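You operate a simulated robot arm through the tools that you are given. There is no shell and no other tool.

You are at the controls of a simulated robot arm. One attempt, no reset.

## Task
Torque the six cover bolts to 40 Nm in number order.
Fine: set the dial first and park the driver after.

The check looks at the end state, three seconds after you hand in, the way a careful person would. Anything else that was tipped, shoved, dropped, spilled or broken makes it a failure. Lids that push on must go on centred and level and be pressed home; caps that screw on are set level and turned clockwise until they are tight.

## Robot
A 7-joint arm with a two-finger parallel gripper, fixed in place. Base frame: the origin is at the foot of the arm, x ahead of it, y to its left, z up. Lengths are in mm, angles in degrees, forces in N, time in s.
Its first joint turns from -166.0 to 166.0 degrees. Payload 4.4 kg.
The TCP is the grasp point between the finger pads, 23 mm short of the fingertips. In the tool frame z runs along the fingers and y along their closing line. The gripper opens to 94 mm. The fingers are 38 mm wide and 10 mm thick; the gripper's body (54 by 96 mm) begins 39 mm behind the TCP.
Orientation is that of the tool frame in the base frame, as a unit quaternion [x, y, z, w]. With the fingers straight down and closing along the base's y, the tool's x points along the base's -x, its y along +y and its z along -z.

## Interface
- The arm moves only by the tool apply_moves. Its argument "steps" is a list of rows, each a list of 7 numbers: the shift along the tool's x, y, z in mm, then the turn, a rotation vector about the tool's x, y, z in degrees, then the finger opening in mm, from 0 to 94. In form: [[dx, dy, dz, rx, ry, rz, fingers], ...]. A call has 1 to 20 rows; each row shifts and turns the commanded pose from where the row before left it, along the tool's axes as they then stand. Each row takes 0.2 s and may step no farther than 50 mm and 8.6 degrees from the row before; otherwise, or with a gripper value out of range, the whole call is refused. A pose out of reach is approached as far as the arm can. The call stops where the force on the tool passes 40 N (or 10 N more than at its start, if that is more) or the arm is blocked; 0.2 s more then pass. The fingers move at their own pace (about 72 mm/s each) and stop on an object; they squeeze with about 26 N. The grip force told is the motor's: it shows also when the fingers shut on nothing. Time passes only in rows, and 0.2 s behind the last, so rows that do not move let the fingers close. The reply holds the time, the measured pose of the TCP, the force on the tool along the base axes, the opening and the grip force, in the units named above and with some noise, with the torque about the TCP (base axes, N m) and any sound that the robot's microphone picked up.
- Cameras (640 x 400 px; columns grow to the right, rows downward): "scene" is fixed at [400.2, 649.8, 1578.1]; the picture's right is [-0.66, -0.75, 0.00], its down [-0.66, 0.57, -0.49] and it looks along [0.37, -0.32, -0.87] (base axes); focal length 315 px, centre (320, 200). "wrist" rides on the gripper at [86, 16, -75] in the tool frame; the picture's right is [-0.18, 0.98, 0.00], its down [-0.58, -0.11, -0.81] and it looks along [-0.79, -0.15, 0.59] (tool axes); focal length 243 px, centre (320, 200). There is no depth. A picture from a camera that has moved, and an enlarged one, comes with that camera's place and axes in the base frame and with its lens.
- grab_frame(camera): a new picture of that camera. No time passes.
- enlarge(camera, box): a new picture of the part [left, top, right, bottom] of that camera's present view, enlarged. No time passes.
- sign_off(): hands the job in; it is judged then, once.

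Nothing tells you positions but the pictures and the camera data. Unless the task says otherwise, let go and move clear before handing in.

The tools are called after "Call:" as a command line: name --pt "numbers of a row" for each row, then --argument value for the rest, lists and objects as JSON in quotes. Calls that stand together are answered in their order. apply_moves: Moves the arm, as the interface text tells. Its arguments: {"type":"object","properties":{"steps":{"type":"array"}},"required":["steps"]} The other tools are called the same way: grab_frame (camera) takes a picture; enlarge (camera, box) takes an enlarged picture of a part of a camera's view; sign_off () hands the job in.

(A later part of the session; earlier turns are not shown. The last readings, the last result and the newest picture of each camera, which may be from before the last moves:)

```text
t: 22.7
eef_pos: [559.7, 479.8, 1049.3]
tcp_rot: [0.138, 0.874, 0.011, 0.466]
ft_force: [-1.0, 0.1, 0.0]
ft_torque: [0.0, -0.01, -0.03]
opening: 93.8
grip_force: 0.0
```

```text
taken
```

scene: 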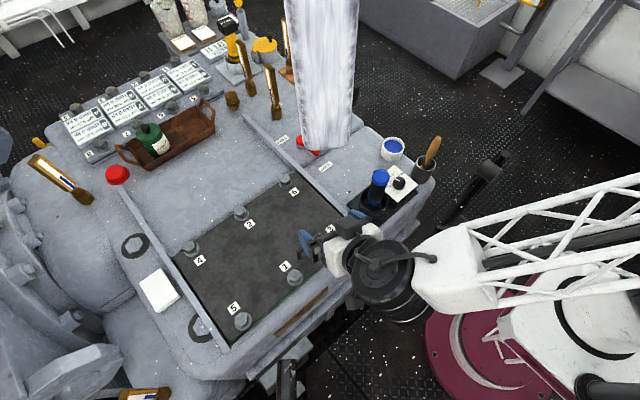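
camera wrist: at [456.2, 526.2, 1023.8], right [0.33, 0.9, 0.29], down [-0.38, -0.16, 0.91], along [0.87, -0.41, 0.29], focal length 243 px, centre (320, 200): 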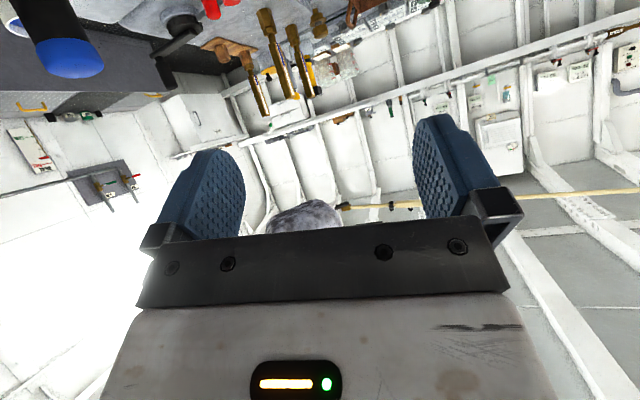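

Now I can locate it: the strip's lower end is near [673,399,1110], hanging over the cover. I'll wait a little more to see where it comes to rest.

Call:
apply_moves --pt "0 0 0 0 0 0 94" --pt "0 0 0 0 0 0 94" --pt "0 0 0 0 0 0 94"

Call:
enlarge --camera "scene" --box '[240, 0, 400, 180]'

Call:
apply_moves --pt "0 0 0 0 0 0 94" --pt "0 0 0 0 0 0 94" --pt "0 0 0 0 0 0 94" --pt "0 0 0 0 0 0 94"

Call:
enlarge --camera "scene" --box '[240, 0, 400, 180]'

Call:
enlarge --camera "wrist" --box '[240, 160, 420, 240]'

```text
t: 23.5
eef_pos: [560.6, 480.3, 1049.7]
tcp_rot: [0.138, 0.874, 0.01, 0.466]
ft_force: [0.7, 0.0, 0.7]
ft_torque: [0.04, -0.01, -0.02]
opening: 94.1
grip_force: 0.1
```

```text
2.22 times, centred on (320, 90) of scene
camera zoom: at [400.2, 649.8, 1578.1], right [-0.66, -0.75, 0.0], down [-0.66, 0.57, -0.49], along [0.37, -0.32, -0.87], focal length 700 px, centre (320, 444)
```

zoom: 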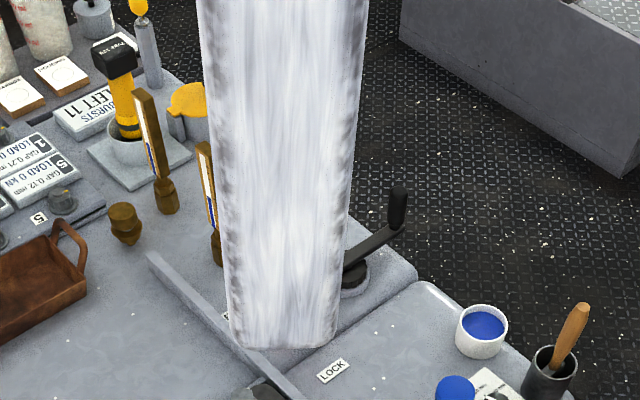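

```text
t: 24.5
eef_pos: [560.5, 479.9, 1049.0]
tcp_rot: [0.138, 0.873, 0.01, 0.467]
ft_force: [-0.3, -0.7, -0.6]
ft_torque: [0.01, -0.01, 0.01]
opening: 94.1
grip_force: 0.1
```

```text
2.22 times, centred on (320, 90) of scene
camera zoom: at [400.2, 649.8, 1578.1], right [-0.66, -0.75, 0.0], down [-0.66, 0.57, -0.49], along [0.37, -0.32, -0.87], focal length 700 px, centre (320, 444)
```

zoom: 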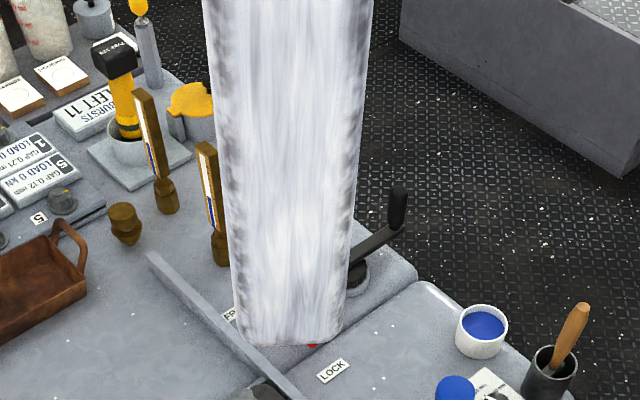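

```text
3.56 times, centred on (330, 200) of wrist
camera zoom: at [456.2, 526.1, 1023.8], right [0.33, 0.9, 0.29], down [-0.38, -0.16, 0.91], along [0.87, -0.41, 0.29], focal length 863 px, centre (284, 200)
```

zoom: 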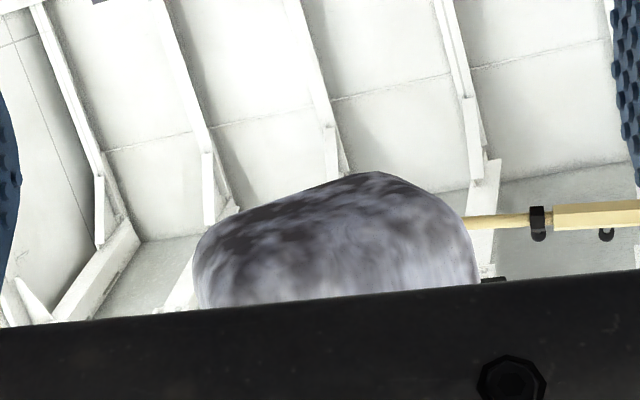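

The hanging strip (about 60×80 mm, lower end z≈1110, centred near [706,406]) lies on the straight line to bolt 2. So I'll hold the driver upright with the gripper tilted 45° and pick the tilt direction per bolt, which keeps the forearm clear of it. First I'll test this posture with an empty gripper.

Call:
apply_moves --pt "0 0 0 0 8 0 94" --pt "0 0 0 0 8 0 94" --pt "0 0 0 0 8 0 94" --pt "0 0 0 0 0 -8 94" --pt "0 0 0 0 0 -8 94" --pt "0 0 0 0 -6.5 0 94" --pt "0 0 0 0 -6.5 0 94" --pt "0 0 0 5.303 0 5.303 94" --pt "0 0 0 5.303 0 5.303 94" --pt "0 0 0 5.303 0 5.303 94" --pt "0 0 0 5.303 0 5.303 94" --pt "0 0 0 5.303 0 5.303 94" --pt "0 0 0 5.303 0 5.303 94"

Call:
grab_frame --camera "scene"

Call:
grab_frame --camera "wrist"

```text
t: 27.3
eef_pos: [560.2, 480.2, 1050.1]
tcp_rot: [0.354, 0.853, -0.146, 0.353]
ft_force: [-0.2, -0.9, -1.0]
ft_torque: [0.01, 0.03, 0.0]
opening: 94.1
grip_force: 0.1
```

```text
taken
```

scene: 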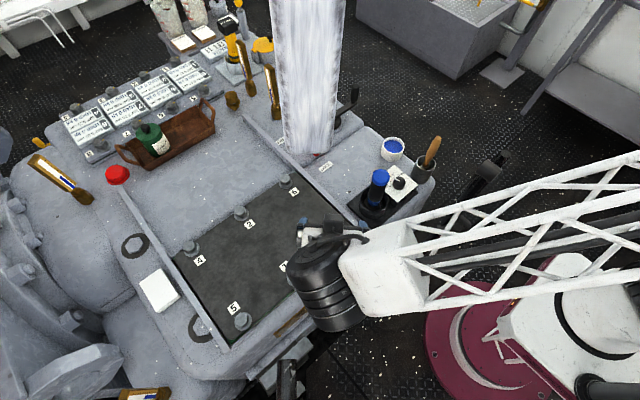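

```text
taken
camera wrist: at [490.0, 572.0, 1041.6], right [0.79, 0.6, 0.13], down [-0.19, 0.03, 0.98], along [0.59, -0.8, 0.14], focal length 243 px, centre (320, 200)
```

wrist: 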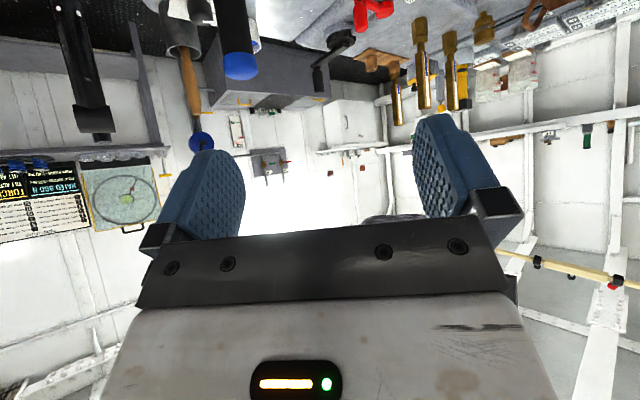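

The tilted posture works, and the strip is almost settled. There's a notice on the wall, so I'll read it before going on.

Call:
enlarge --camera "wrist" --box '[0, 150, 90, 245]'

Call:
enlarge --camera "wrist" --box '[80, 120, 200, 240]'

Call:
enlarge --camera "wrist" --box '[340, 180, 430, 230]'

```text
4.21 times, centred on (45, 198) of wrist
camera zoom: at [490.0, 572.0, 1041.6], right [0.79, 0.6, 0.13], down [-0.19, 0.03, 0.98], along [0.59, -0.8, 0.14], focal length 1022 px, centre (1478, 210)
```

zoom: 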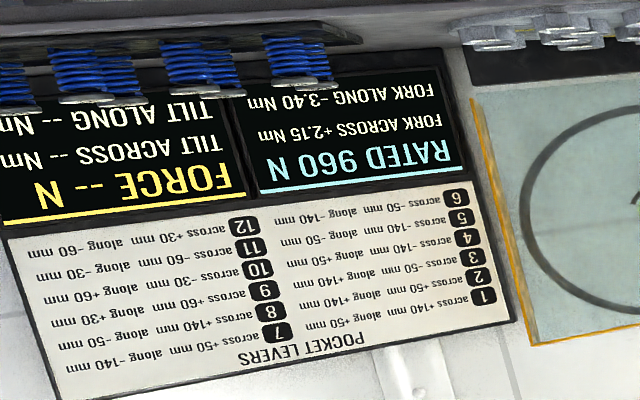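

```text
3.33 times, centred on (140, 180) of wrist
camera zoom: at [490.0, 572.0, 1041.6], right [0.79, 0.6, 0.13], down [-0.19, 0.03, 0.98], along [0.59, -0.8, 0.14], focal length 809 px, centre (920, 267)
```

zoom: 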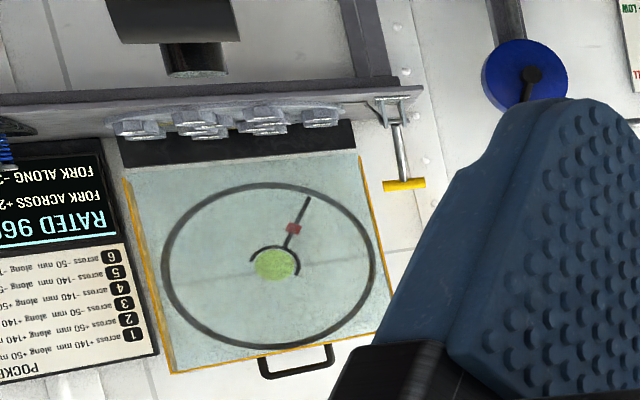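

```text
7.11 times, centred on (385, 205) of wrist
camera zoom: at [490.0, 572.0, 1041.6], right [0.79, 0.6, 0.13], down [-0.19, 0.03, 0.98], along [0.59, -0.8, 0.14], focal length 1725 px, centre (-142, 164)
```

zoom: 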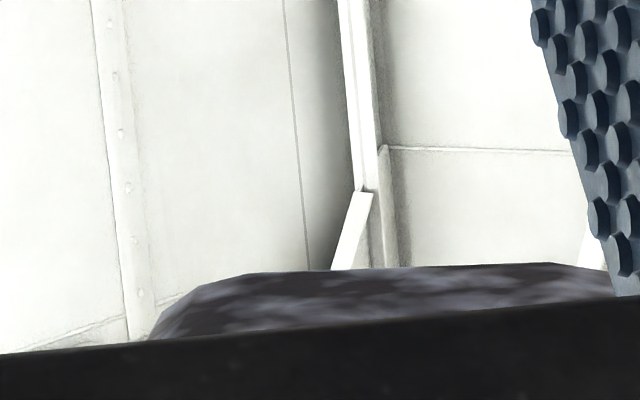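

The notice is unrelated. I'll go on with the empty-handed test toward bolt 2, stopping halfway to check the clearance to the strip.

Call:
apply_moves --pt "-4.6 33.2 25.6 0 0 0 94" --pt "-4.6 33.2 25.6 0 0 0 94" --pt "-4.6 33.2 25.6 0 0 0 94" --pt "-4.6 33.2 25.6 0 0 0 94"

Call:
grab_frame --camera "scene"

```text
t: 28.3
eef_pos: [714.8, 511.7, 990.8]
tcp_rot: [0.354, 0.854, -0.146, 0.353]
ft_force: [-0.9, -0.5, -0.5]
ft_torque: [0.01, 0.03, 0.01]
opening: 94.2
grip_force: 0.0
```

```text
taken
```

scene: 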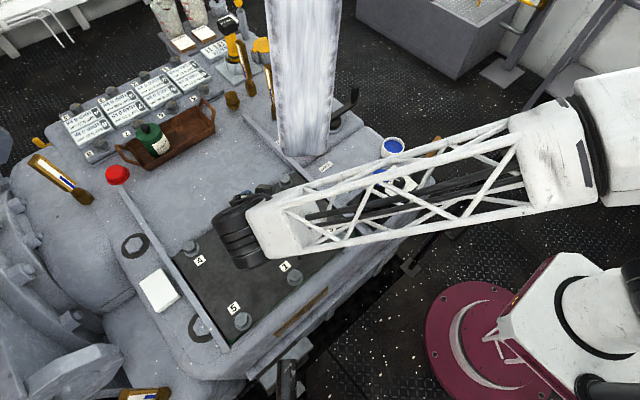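

Call:
apply_moves --pt "-4.6 33.2 25.6 0 0 0 94" --pt "-4.6 33.2 25.6 0 0 0 94"

Call:
grab_frame --camera "scene"

```text
t: 28.9
eef_pos: [791.4, 530.6, 961.0]
tcp_rot: [0.352, 0.854, -0.145, 0.355]
ft_force: [0.3, 0.2, 0.1]
ft_torque: [0.05, 0.01, -0.01]
opening: 93.8
grip_force: 0.1
```

```text
taken
```

scene: 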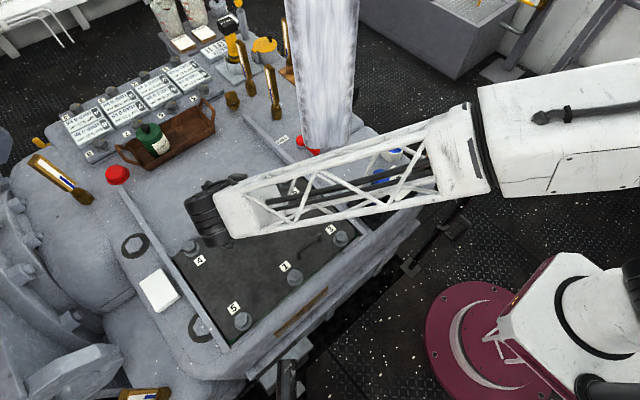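

The forearm stays about 160 mm beside the strip, which is just swinging gently on its own. I'll continue the last two steps to bolt 2.

Call:
apply_moves --pt "-4.6 33.2 25.6 0 0 0 94" --pt "-4.6 33.2 25.6 0 0 0 94"

Call:
grab_frame --camera "scene"

Call:
grab_frame --camera "wrist"

```text
t: 29.5
eef_pos: [867.7, 548.7, 933.3]
tcp_rot: [0.353, 0.854, -0.145, 0.354]
ft_force: [-0.3, -0.8, -0.4]
ft_torque: [0.06, 0.02, -0.02]
opening: 93.9
grip_force: 0.1
```

```text
taken
```

scene: 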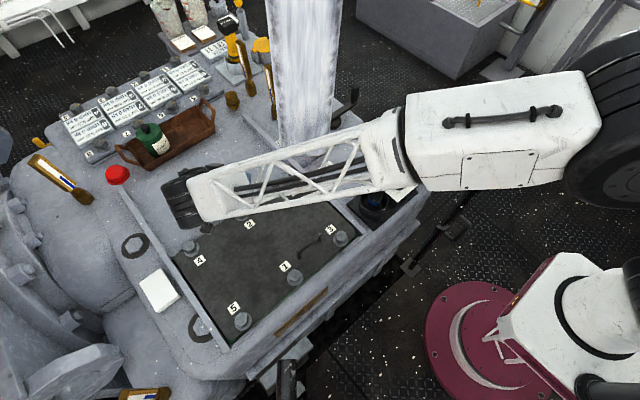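

```text
taken
camera wrist: at [798.2, 640.5, 924.1], right [0.79, 0.6, 0.13], down [-0.19, 0.03, 0.98], along [0.59, -0.8, 0.14], focal length 243 px, centre (320, 200)
```

wrist: 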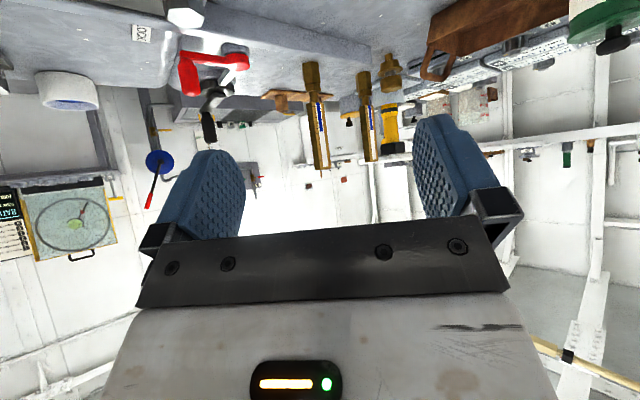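

Bolt 2 is reachable in this posture. I'll also test bolt 4 by swinging the TCP around the fixed wrist point so the tool faces outward there.

Call:
apply_moves --pt "0.67 15.47 -0.67 -4.95 0 -4.95 94" --pt "0.67 15.47 -0.67 -4.95 0 -4.95 94" --pt "0.67 15.47 -0.67 -4.95 0 -4.95 94" --pt "0.67 15.47 -0.67 -4.95 0 -4.95 94" --pt "0.67 15.47 -0.67 -4.95 0 -4.95 94" --pt "0.67 15.47 -0.67 -4.95 0 -4.95 94" --pt "0.67 15.47 -0.67 -4.95 0 -4.95 94" --pt "0.67 15.47 -0.67 -4.95 0 -4.95 94" --pt "0.67 15.47 -0.67 -4.95 0 -4.95 94" --pt "0.67 15.47 -0.67 -4.95 0 -4.95 94" --pt "0.67 15.47 -0.67 -4.95 0 -4.95 94" --pt "0.67 15.47 -0.67 -4.95 0 -4.95 94"

Call:
grab_frame --camera "scene"

Call:
grab_frame --camera "wrist"

```text
t: 32.1
eef_pos: [877.2, 718.1, 931.4]
tcp_rot: [-0.309, 0.87, 0.129, 0.361]
ft_force: [0.2, -0.3, -0.9]
ft_torque: [0.01, 0.0, 0.01]
opening: 93.9
grip_force: 0.0
```

```text
taken
```

scene: 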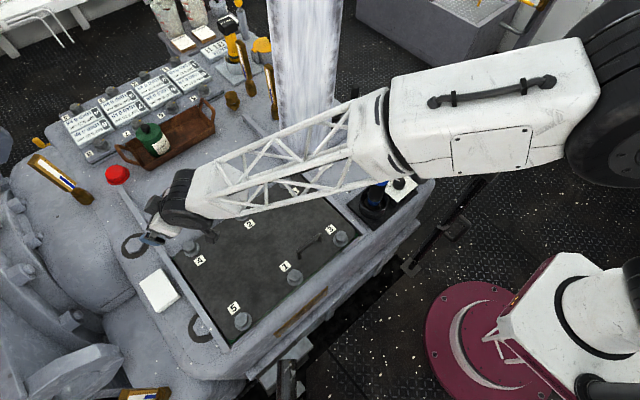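

```text
taken
camera wrist: at [777.3, 658.7, 922.8], right [-0.52, 0.85, 0.13], down [-0.06, -0.19, 0.98], along [0.85, 0.5, 0.14], focal length 243 px, centre (320, 200)
```

wrist: 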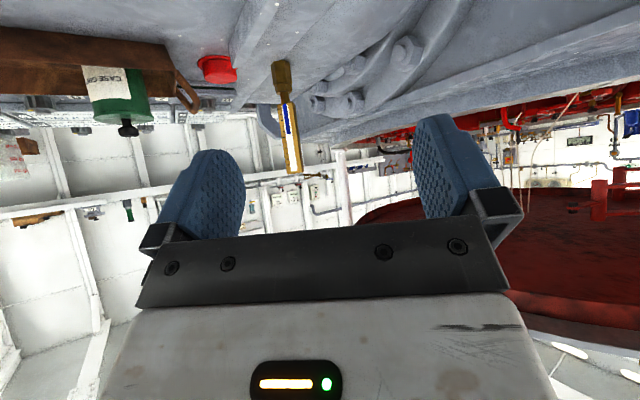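

Bolt 4 is reachable too. Now I'll go back to a tool-down view over the cover and measure the bolt positions carefully with enlargements.

Call:
apply_moves --pt "22.2 3.5 -40.9 0 0 0 94" --pt "22.2 3.5 -40.9 0 0 0 94" --pt "22.2 3.5 -40.9 0 0 0 94" --pt "22.2 3.5 -40.9 0 0 0 94" --pt "22.2 3.5 -40.9 0 0 0 94" --pt "22.2 3.5 -40.9 0 0 0 94" --pt "22.2 3.5 -40.9 0 0 0 94" --pt "22.2 3.5 -40.9 0 0 0 94" --pt "22.2 3.5 -40.9 0 0 0 94"

Call:
apply_moves --pt "0 0 0 0 7.5 0 94" --pt "0 0 0 0 7.5 0 94" --pt "0 0 0 0 7.5 0 94" --pt "0 0 0 0 7.5 0 94" --pt "0 0 0 0 7.5 0 94" --pt "0 0 0 0 7.5 0 94" --pt "0 0 0 0 0 7.8 94" --pt "0 0 0 0 0 7.8 94" --pt "0 0 0 0 0 7.8 94" --pt "0 0 0 0 0 7.8 94" --pt "0 0 0 0 0 7.8 94" --pt "0 0 0 0 0 0 94"

Call:
grab_frame --camera "wrist"

Call:
grab_frame --camera "scene"

```text
t: 34.1
eef_pos: [542.9, 488.8, 1050.7]
tcp_rot: [-0.31, 0.871, 0.128, 0.36]
ft_force: [0.2, 0.3, -0.9]
ft_torque: [0.03, -0.02, 0.04]
opening: 94.4
grip_force: 0.0
```

```text
t: 36.7
eef_pos: [545.7, 487.9, 1049.9]
tcp_rot: [0.0, 1.0, 0.0, 0.0]
ft_force: [0.5, -0.1, 0.3]
ft_torque: [-0.03, -0.01, 0.01]
opening: 94.0
grip_force: 0.1
```

```text
taken
camera wrist: at [457.7, 505.1, 1124.2], right [0.18, 0.98, 0.0], down [0.58, -0.11, 0.81], along [0.79, -0.15, -0.59], focal length 243 px, centre (320, 200)
```

wrist: 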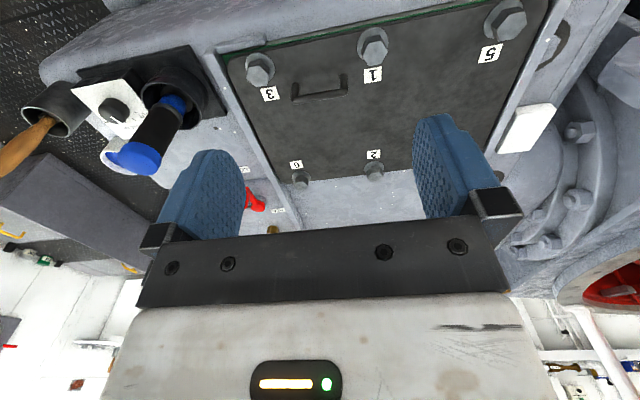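

```text
taken
```

scene: 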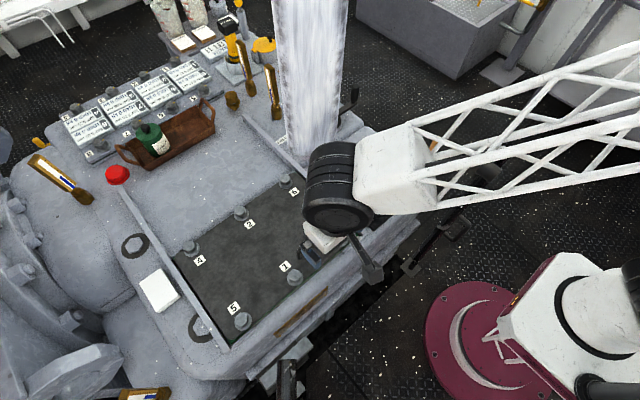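

Five bolts are in clear view of the wrist camera. I'll enlarge each one to get precise image positions.

Call:
enlarge --camera "wrist" --box '[345, 15, 405, 75]'

Call:
enlarge --camera "wrist" --box '[345, 145, 405, 195]'

Call:
enlarge --camera "wrist" --box '[230, 40, 290, 100]'

Call:
enlarge --camera "wrist" --box '[475, 0, 535, 60]'

Call:
enlarge --camera "wrist" --box '[270, 150, 330, 200]'

Call:
enlarge --camera "scene" --box '[170, 225, 230, 275]'

Call:
enlarge --camera "scene" --box '[265, 250, 325, 300]'

Call:
enlarge --camera "scene" --box '[210, 190, 270, 240]'

Call:
enlarge --camera "scene" --box '[215, 295, 275, 345]'

Call:
enlarge --camera "scene" --box '[260, 160, 320, 210]'

```text
6.67 times, centred on (375, 45) of wrist
camera zoom: at [457.7, 505.1, 1124.2], right [0.18, 0.98, 0.0], down [0.58, -0.11, 0.81], along [0.79, -0.15, -0.59], focal length 1618 px, centre (-47, 1233)
```

zoom: 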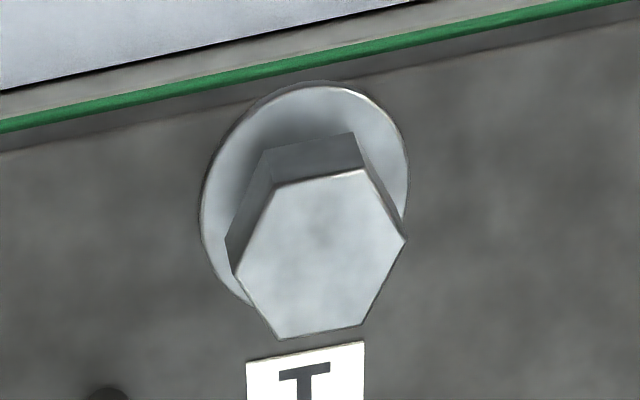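

```text
8.00 times, centred on (375, 170) of wrist
camera zoom: at [457.7, 505.1, 1124.2], right [0.18, 0.98, 0.0], down [0.58, -0.11, 0.81], along [0.79, -0.15, -0.59], focal length 1941 px, centre (-120, 440)
```

zoom: 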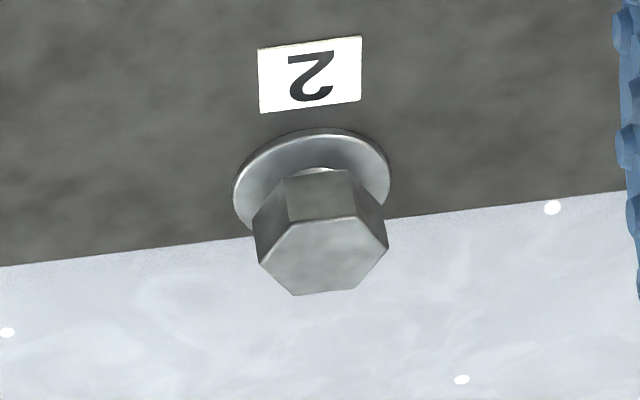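

```text
6.67 times, centred on (260, 70) of wrist
camera zoom: at [457.7, 505.1, 1124.2], right [0.18, 0.98, 0.0], down [0.58, -0.11, 0.81], along [0.79, -0.15, -0.59], focal length 1618 px, centre (720, 1067)
```

zoom: 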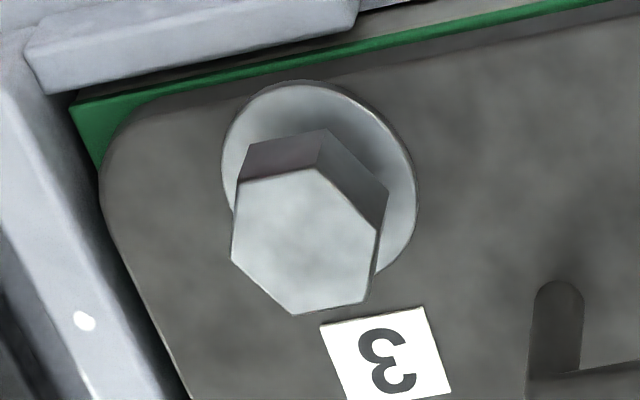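

```text
6.67 times, centred on (505, 30) of wrist
camera zoom: at [457.7, 505.1, 1124.2], right [0.18, 0.98, 0.0], down [0.58, -0.11, 0.81], along [0.79, -0.15, -0.59], focal length 1618 px, centre (-913, 1333)
```

zoom: 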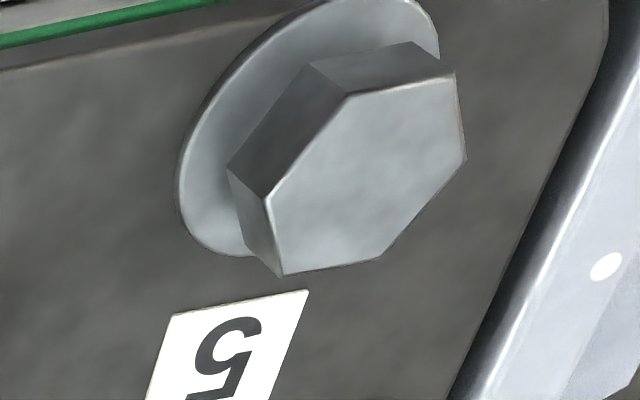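

```text
8.00 times, centred on (300, 175) of wrist
camera zoom: at [457.7, 505.1, 1124.2], right [0.18, 0.98, 0.0], down [0.58, -0.11, 0.81], along [0.79, -0.15, -0.59], focal length 1941 px, centre (480, 400)
```

zoom: 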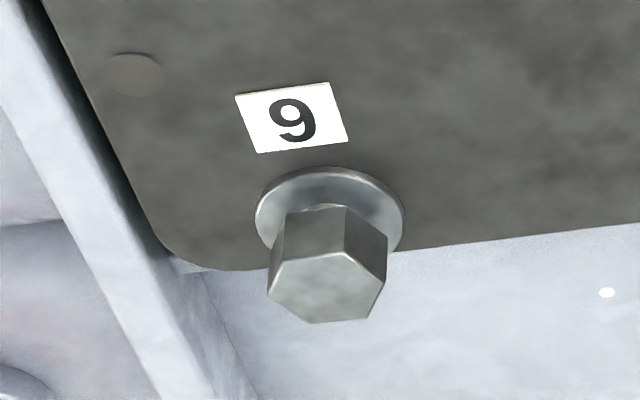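

```text
8.00 times, centred on (200, 250) of scene
camera zoom: at [400.2, 649.8, 1578.1], right [-0.66, -0.75, 0.0], down [-0.66, 0.57, -0.49], along [0.37, -0.32, -0.87], focal length 2518 px, centre (1280, -200)
```

zoom: 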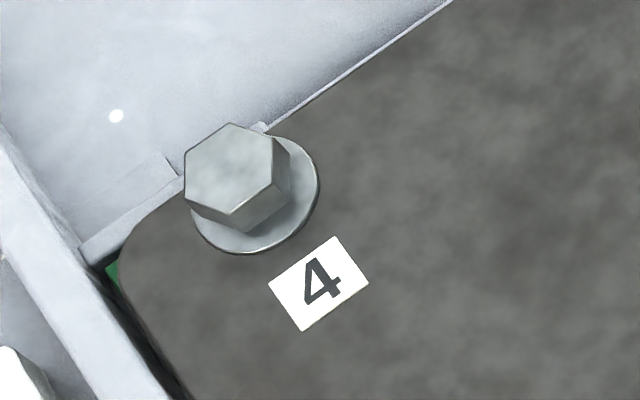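

```text
8.00 times, centred on (295, 275) of scene
camera zoom: at [400.2, 649.8, 1578.1], right [-0.66, -0.75, 0.0], down [-0.66, 0.57, -0.49], along [0.37, -0.32, -0.87], focal length 2518 px, centre (520, -400)
```

zoom: 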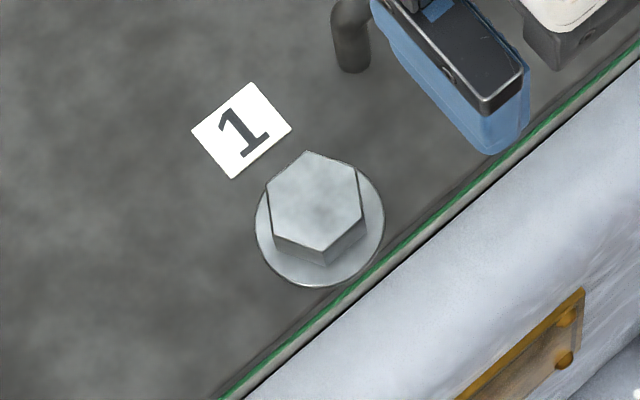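

```text
8.00 times, centred on (240, 215) of scene
camera zoom: at [400.2, 649.8, 1578.1], right [-0.66, -0.75, 0.0], down [-0.66, 0.57, -0.49], along [0.37, -0.32, -0.87], focal length 2518 px, centre (960, 80)
```

zoom: 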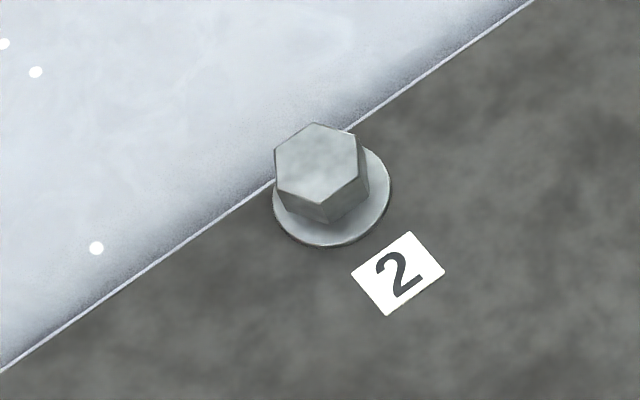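

```text
8.00 times, centred on (245, 320) of scene
camera zoom: at [400.2, 649.8, 1578.1], right [-0.66, -0.75, 0.0], down [-0.66, 0.57, -0.49], along [0.37, -0.32, -0.87], focal length 2518 px, centre (920, -760)
```

zoom: 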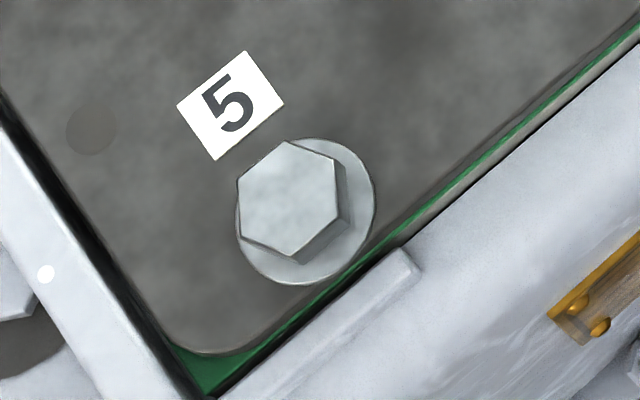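

```text
8.00 times, centred on (290, 185) of scene
camera zoom: at [400.2, 649.8, 1578.1], right [-0.66, -0.75, 0.0], down [-0.66, 0.57, -0.49], along [0.37, -0.32, -0.87], focal length 2518 px, centre (560, 320)
```

zoom: 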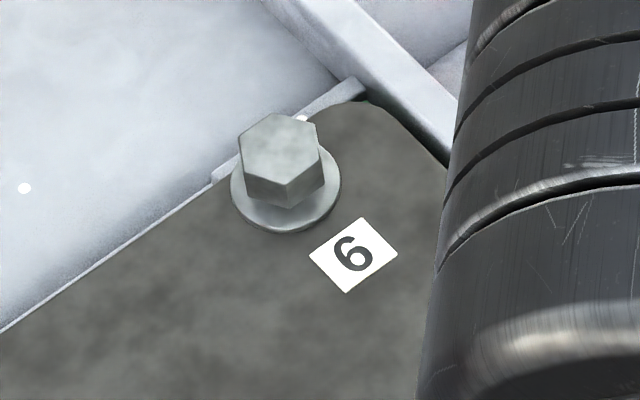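

The bolt grid comes out consistent: x = 614 (bolts 3,1,5) and 864 (6,2,4), y = 385.5, 549.7 and 714, head tops about z 779. Now the same precision for the driver.

Call:
enlarge --camera "wrist" --box '[90, 50, 230, 190]'

Call:
apply_moves --pt "0 -45 0 0 0 0 94" --pt "0 -45 0 0 0 0 94" --pt "0 -45 0 0 0 0 94" --pt "10 -45 0 0 0 0 94" --pt "45 0 0 0 0 0 94" --pt "45 0 10 0 0 0 94" --pt "0 -30 30 0 0 0 94" --pt "0 0 40 0 0 0 94" --pt "0 0 0 0 0 0 94"

Call:
grab_frame --camera "wrist"

Call:
enlarge --camera "scene" --box '[350, 150, 430, 230]'

```text
2.86 times, centred on (160, 120) of wrist
camera zoom: at [457.7, 505.1, 1124.2], right [0.18, 0.98, 0.0], down [0.58, -0.11, 0.81], along [0.79, -0.15, -0.59], focal length 693 px, centre (777, 429)
```

zoom: 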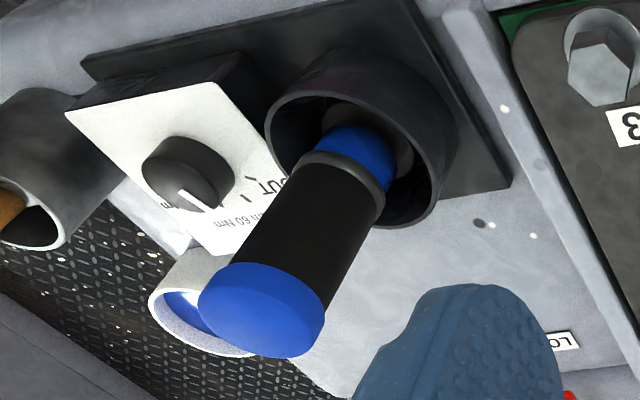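

```text
t: 38.7
eef_pos: [445.9, 278.7, 970.3]
tcp_rot: [-0.001, 1.0, 0.0, 0.002]
ft_force: [0.1, -0.5, -0.5]
ft_torque: [0.0, -0.03, 0.07]
opening: 94.0
grip_force: 0.1
```

```text
taken
camera wrist: at [357.5, 294.7, 1044.2], right [0.18, 0.98, 0.0], down [0.58, -0.11, 0.81], along [0.79, -0.15, -0.59], focal length 243 px, centre (320, 200)
```

wrist: 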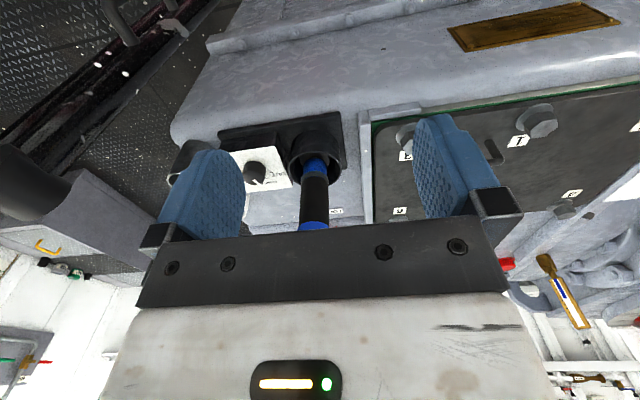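

```text
5.00 times, centred on (390, 190) of scene
camera zoom: at [400.2, 649.8, 1578.1], right [-0.66, -0.75, 0.0], down [-0.66, 0.57, -0.49], along [0.37, -0.32, -0.87], focal length 1574 px, centre (-30, 250)
```

zoom: 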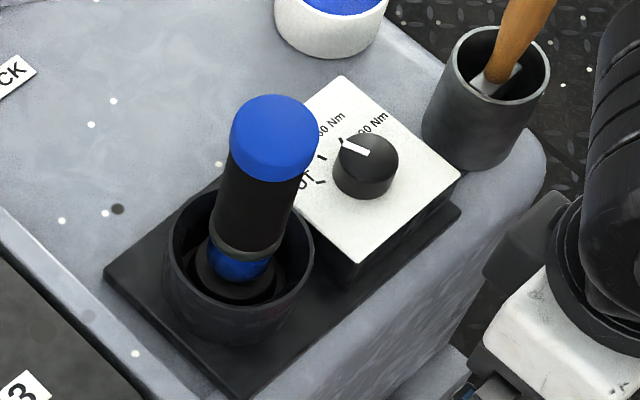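

The driver axis is at about [634,236]; the blue cap is about 45 mm across and the black handle about 40 mm. I'll grip it upright by the cap with the tool tilted 45°, starting from a standoff along the approach line.

Call:
apply_moves --pt "0 0 0 0 -7.5 0 94" --pt "0 0 0 0 -7.5 0 94" --pt "0 0 0 0 -7.5 0 94" --pt "0 0 0 0 -7.5 0 94" --pt "0 0 0 0 -7.5 0 94" --pt "0 0 0 0 -7.5 0 94" --pt "-23.3 -14.3 28.5 0 0 0 94" --pt "-23.3 -14.3 28.5 0 0 0 94" --pt "-23.3 -14.3 28.5 0 0 0 94" --pt "0 0 0 0 0 0 94"

Call:
grab_frame --camera "wrist"

Call:
grab_frame --camera "scene"

```text
t: 40.9
eef_pos: [556.9, 235.1, 958.2]
tcp_rot: [-0.001, 0.923, 0.0, 0.384]
ft_force: [-0.1, -0.4, 0.3]
ft_torque: [0.0, 0.0, 0.01]
opening: 94.0
grip_force: 0.1
```

```text
taken
camera wrist: at [441.7, 251.6, 949.5], right [0.13, 0.98, 0.13], down [-0.16, -0.11, 0.98], along [0.98, -0.15, 0.14], focal length 243 px, centre (320, 200)
```

wrist: 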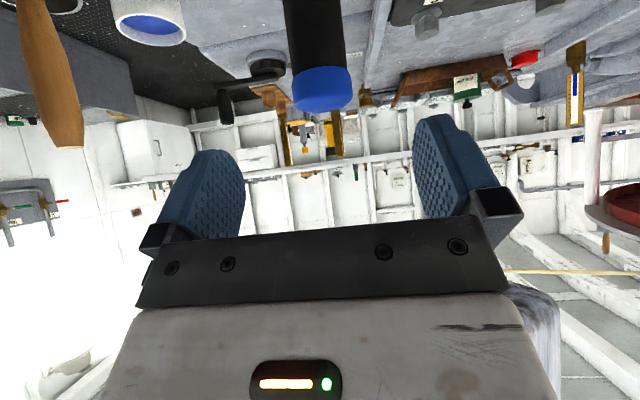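

```text
taken
```

scene: 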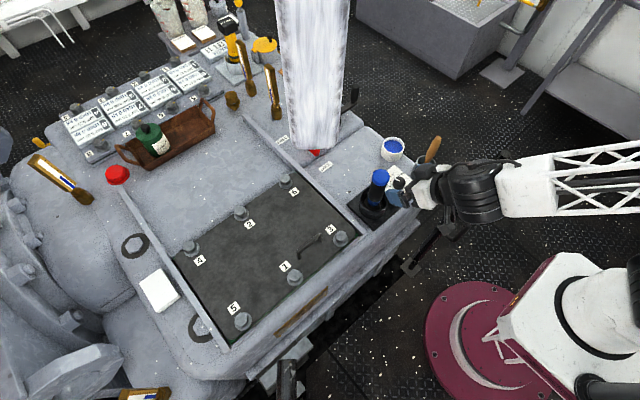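

The cap is centred between the fingers. I'll advance along the approach line to the driver, then close.

Call:
apply_moves --pt "0 0 30 0 0 0 94" --pt "0 0 30 0 0 0 94" --pt "0 0 25 0 0 0 94" --pt "0 0 15 0 0 0 94" --pt "0 0 10 0 0 0 94" --pt "0 0 0 0 0 0 94"

Call:
grab_frame --camera "wrist"

Call:
enlarge --camera "scene" --box '[350, 140, 450, 240]'

```text
t: 42.3
eef_pos: [633.5, 235.7, 880.6]
tcp_rot: [0.0, 0.924, 0.0, 0.383]
ft_force: [0.2, -0.3, 0.2]
ft_torque: [-0.02, 0.01, 0.02]
opening: 94.2
grip_force: 0.0
```

```text
taken
camera wrist: at [519.0, 251.8, 872.2], right [0.13, 0.98, 0.13], down [-0.16, -0.11, 0.98], along [0.98, -0.15, 0.14], focal length 243 px, centre (320, 200)
```

wrist: 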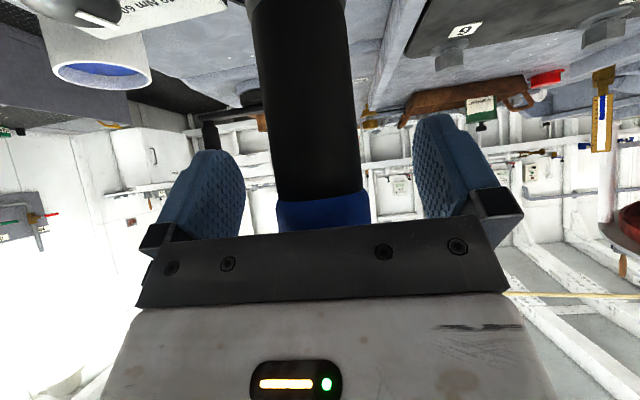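

```text
4.00 times, centred on (400, 190) of scene
camera zoom: at [400.2, 649.8, 1578.1], right [-0.66, -0.75, 0.0], down [-0.66, 0.57, -0.49], along [0.37, -0.32, -0.87], focal length 1259 px, centre (0, 240)
```

zoom: 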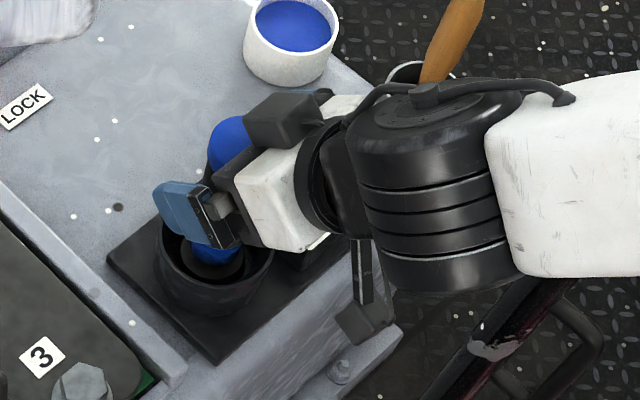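

The cap boundary is at z≈887, so at this height I'd pinch only the wider cap. I'd rather hold the black handle, so I'll back off, tilt to 65°, and come in lower at z≈864.

Call:
apply_moves --pt "28.3 0 -28.3 0 0 0 94" --pt "0 0 0 0 -6.667 0 94" --pt "0 0 0 0 -6.667 0 94" --pt "0 0 0 0 -6.666 0 94" --pt "15.0 0 7.0 0 0 0 94" --pt "-7.7 0 16.5 0 0 0 94" --pt "-7.7 0 16.5 0 0 0 94" --pt "0 0 0 0 0 0 94"

Call:
grab_frame --camera "wrist"

Call:
enlarge --camera "scene" --box '[350, 140, 450, 240]'

```text
t: 44.1
eef_pos: [629.9, 237.1, 863.6]
tcp_rot: [0.0, 0.843, 0.001, 0.538]
ft_force: [-0.2, 0.7, -0.5]
ft_torque: [0.0, -0.07, 0.0]
opening: 94.1
grip_force: 0.1
```

```text
taken
camera wrist: at [524.8, 252.8, 816.9], right [0.08, 0.98, 0.17], down [-0.49, -0.11, 0.87], along [0.87, -0.15, 0.47], focal length 243 px, centre (320, 200)
```

wrist: 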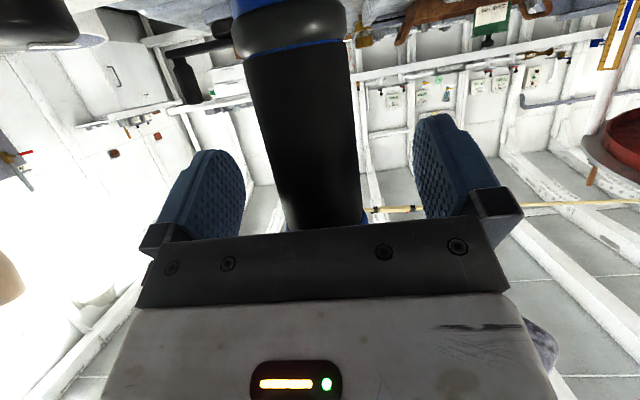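

```text
4.00 times, centred on (400, 190) of scene
camera zoom: at [400.2, 649.8, 1578.1], right [-0.66, -0.75, 0.0], down [-0.66, 0.57, -0.49], along [0.37, -0.32, -0.87], focal length 1259 px, centre (0, 240)
```

zoom: 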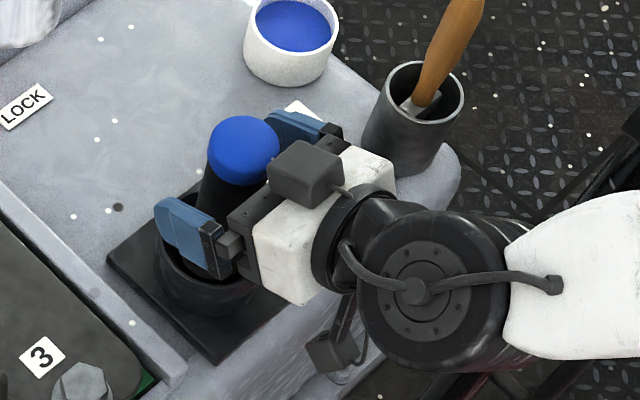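

The handle is centred between the pads and nothing is touching. I'll close the gripper on it.

Call:
apply_moves --pt "0 0 0 0 0 0 30" --pt "0 0 0 0 0 0 30" --pt "0 0 0 0 0 0 30" --pt "0 0 0 0 0 0 30" --pt "0 0 0 0 0 0 30"

Call:
grab_frame --camera "wrist"

Call:
enlarge --camera "scene" --box '[350, 140, 450, 240]'

```text
t: 45.3
eef_pos: [629.2, 236.4, 864.4]
tcp_rot: [0.0, 0.843, 0.001, 0.538]
ft_force: [1.0, -4.3, 3.0]
ft_torque: [-0.29, -0.12, -0.01]
opening: 40.0
grip_force: 25.6
```

```text
taken
camera wrist: at [524.8, 252.8, 817.0], right [0.08, 0.98, 0.17], down [-0.49, -0.11, 0.87], along [0.87, -0.15, 0.47], focal length 243 px, centre (320, 200)
```

wrist: 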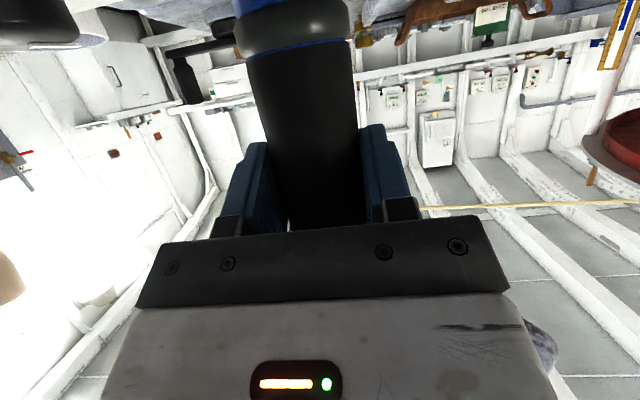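

```text
4.00 times, centred on (400, 190) of scene
camera zoom: at [400.2, 649.8, 1578.1], right [-0.66, -0.75, 0.0], down [-0.66, 0.57, -0.49], along [0.37, -0.32, -0.87], focal length 1259 px, centre (0, 240)
```

zoom: 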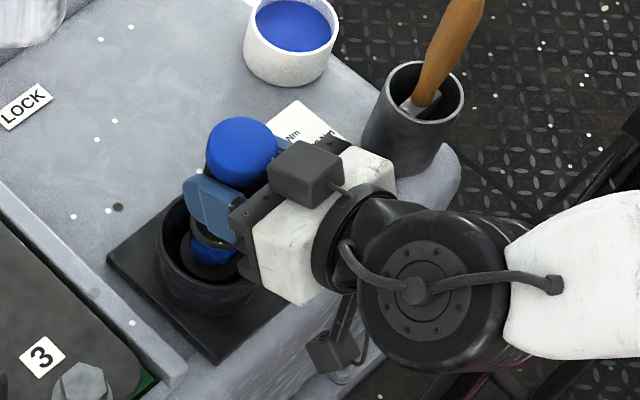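

The grip holds at 40.0 mm on the handle. I'll lift straight up out of the cup and look at the driver's tip.

Call:
apply_moves --pt "-9.06 0 -4.23 0 0 0 30" --pt "-9.06 0 -4.23 0 0 0 30" --pt "-18.1 0 -8.45 0 0 0 30" --pt "-18.1 0 -8.45 0 0 0 30" --pt "-18.1 0 -8.45 0 0 0 30" --pt "-18.1 0 -8.45 0 0 0 30" --pt "0 0 0 0 0 0 30"

Call:
grab_frame --camera "wrist"

Call:
enlarge --camera "scene" --box '[340, 110, 460, 240]'

```text
t: 46.9
eef_pos: [630.2, 234.9, 965.0]
tcp_rot: [-0.001, 0.843, 0.001, 0.538]
ft_force: [0.1, -0.1, -5.2]
ft_torque: [-0.02, 0.04, 0.03]
opening: 40.2
grip_force: 25.5
```

```text
taken
camera wrist: at [524.9, 252.3, 917.8], right [0.08, 0.98, 0.17], down [-0.49, -0.11, 0.87], along [0.87, -0.15, 0.47], focal length 243 px, centre (320, 200)
```

wrist: 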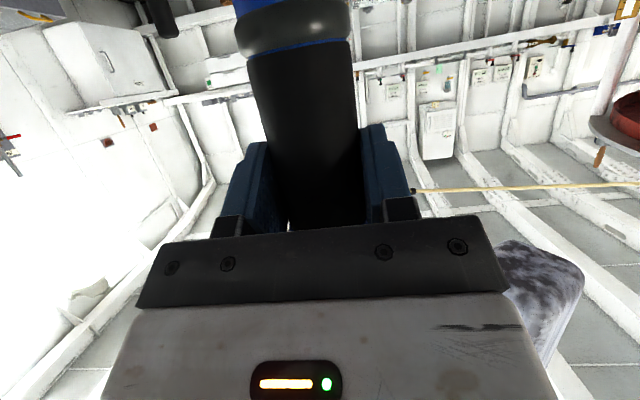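

```text
3.08 times, centred on (400, 175) of scene
camera zoom: at [400.2, 649.8, 1578.1], right [-0.66, -0.75, 0.0], down [-0.66, 0.57, -0.49], along [0.37, -0.32, -0.87], focal length 968 px, centre (74, 277)
```

zoom: 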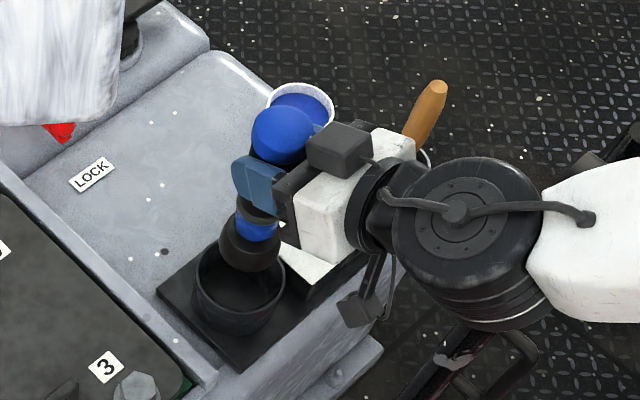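

The driver is out cleanly (about 0.5 kg on the gripper). I'll zoom in on its tip to find where the socket's lower edge is.

Call:
enlarge --camera "scene" --box '[370, 140, 420, 210]'

```text
5.71 times, centred on (395, 175) of scene
camera zoom: at [400.2, 649.8, 1578.1], right [-0.66, -0.75, 0.0], down [-0.66, 0.57, -0.49], along [0.37, -0.32, -0.87], focal length 1799 px, centre (-109, 343)
```

zoom: 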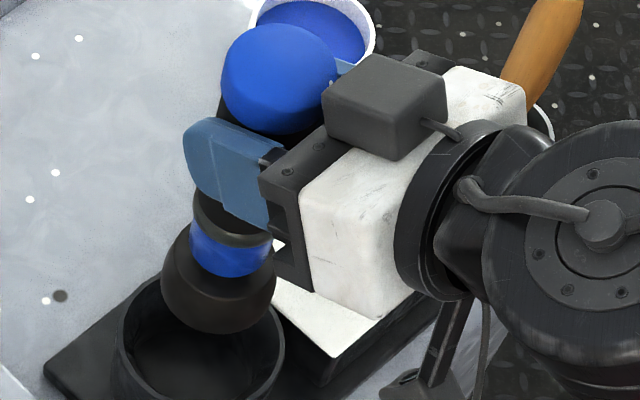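

The driver's lower end is a wide dark socket roughly 120 mm below the grip point. Next I'll carry it over to bolt 1, staying high above the cover handle.

Call:
apply_moves --pt "1.08 39.35 -2.32 0 0 0 30" --pt "1.08 39.35 -2.32 0 0 0 30" --pt "1.08 39.35 -2.32 0 0 0 30" --pt "1.08 39.35 -2.32 0 0 0 30" --pt "1.08 39.35 -2.32 0 0 0 30" --pt "1.08 39.35 -2.32 0 0 0 30" --pt "1.08 39.35 -2.32 0 0 0 30" --pt "1.08 39.35 -2.32 0 0 0 30" --pt "0 0 0 6.797 0 3.17 30" --pt "0 0 0 6.797 0 3.17 30" --pt "0 0 0 6.797 0 3.17 30" --pt "0 0 0 6.797 0 3.17 30" --pt "0 0 0 6.797 0 3.17 30" --pt "0 0 0 6.797 0 3.17 30" --pt "0 0 0 0 0 0 30"

Call:
grab_frame --camera "scene"

Call:
enlarge --camera "scene" --box '[240, 190, 360, 310]'

```text
t: 50.1
eef_pos: [607.4, 550.0, 963.8]
tcp_rot: [0.323, 0.779, -0.205, 0.497]
ft_force: [0.4, 0.4, -4.7]
ft_torque: [0.03, 0.03, 0.03]
opening: 40.4
grip_force: 26.1
```

```text
taken
```

scene: 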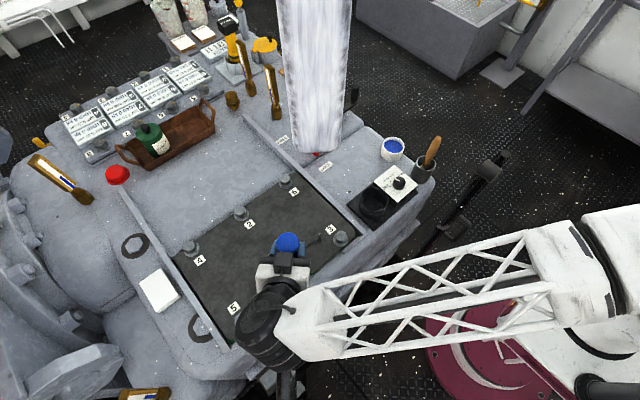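

```text
3.33 times, centred on (300, 250) of scene
camera zoom: at [400.2, 649.8, 1578.1], right [-0.66, -0.75, 0.0], down [-0.66, 0.57, -0.49], along [0.37, -0.32, -0.87], focal length 1049 px, centre (387, 33)
```

zoom: 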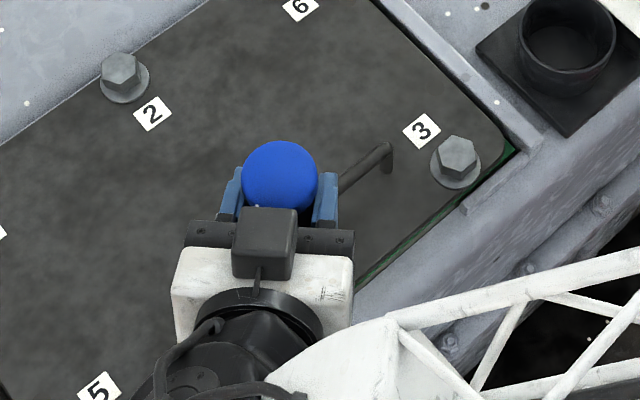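

From this side my own wrist hides bolt 1 from the scene camera. I'll swing the tool around the driver's axis so I can see the socket and bolt from the scene camera.

Call:
apply_moves --pt "0 0 0 -6.797 0 -3.17 30" --pt "0 0 0 -6.797 0 -3.17 30" --pt "0 0 0 -6.797 0 -3.17 30" --pt "0 0 0 -6.797 0 -3.17 30" --pt "0 0 0 -6.797 0 -3.17 30" --pt "0 0 0 -6.797 0 -3.17 30" --pt "0 0 0 -6.797 0 -3.17 30" --pt "0 0 0 -6.797 0 -3.17 30" --pt "0 0 0 -6.797 0 -3.17 30" --pt "0 0 0 -6.797 0 -3.17 30" --pt "0 0 0 -6.797 0 -3.17 30" --pt "0 0 0 -6.797 0 -3.17 30" --pt "0 0 0 0 0 0 30"

Call:
grab_frame --camera "scene"

Call:
enlarge --camera "scene" --box '[240, 200, 350, 310]'

```text
t: 52.9
eef_pos: [609.2, 551.2, 963.9]
tcp_rot: [-0.288, 0.792, 0.184, 0.507]
ft_force: [-0.9, 0.0, -4.8]
ft_torque: [-0.05, 0.02, 0.01]
opening: 40.2
grip_force: 26.5
out of reach, approached as far as the arm can: row 12
```

```text
taken
```

scene: 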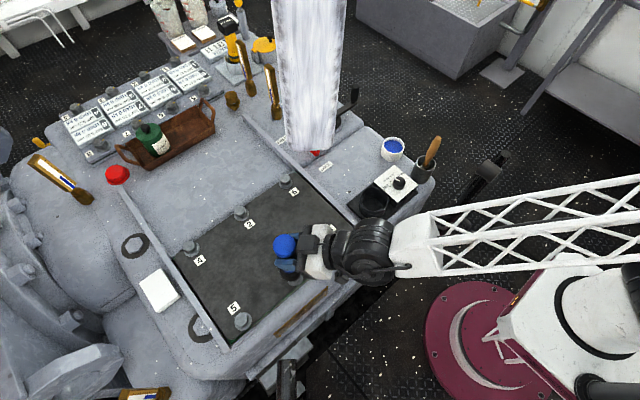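

```text
3.64 times, centred on (295, 255) of scene
camera zoom: at [400.2, 649.8, 1578.1], right [-0.66, -0.75, 0.0], down [-0.66, 0.57, -0.49], along [0.37, -0.32, -0.87], focal length 1145 px, centre (411, 0)
```

zoom: 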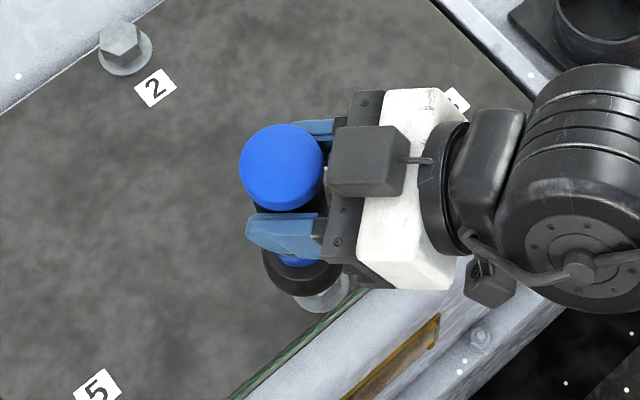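

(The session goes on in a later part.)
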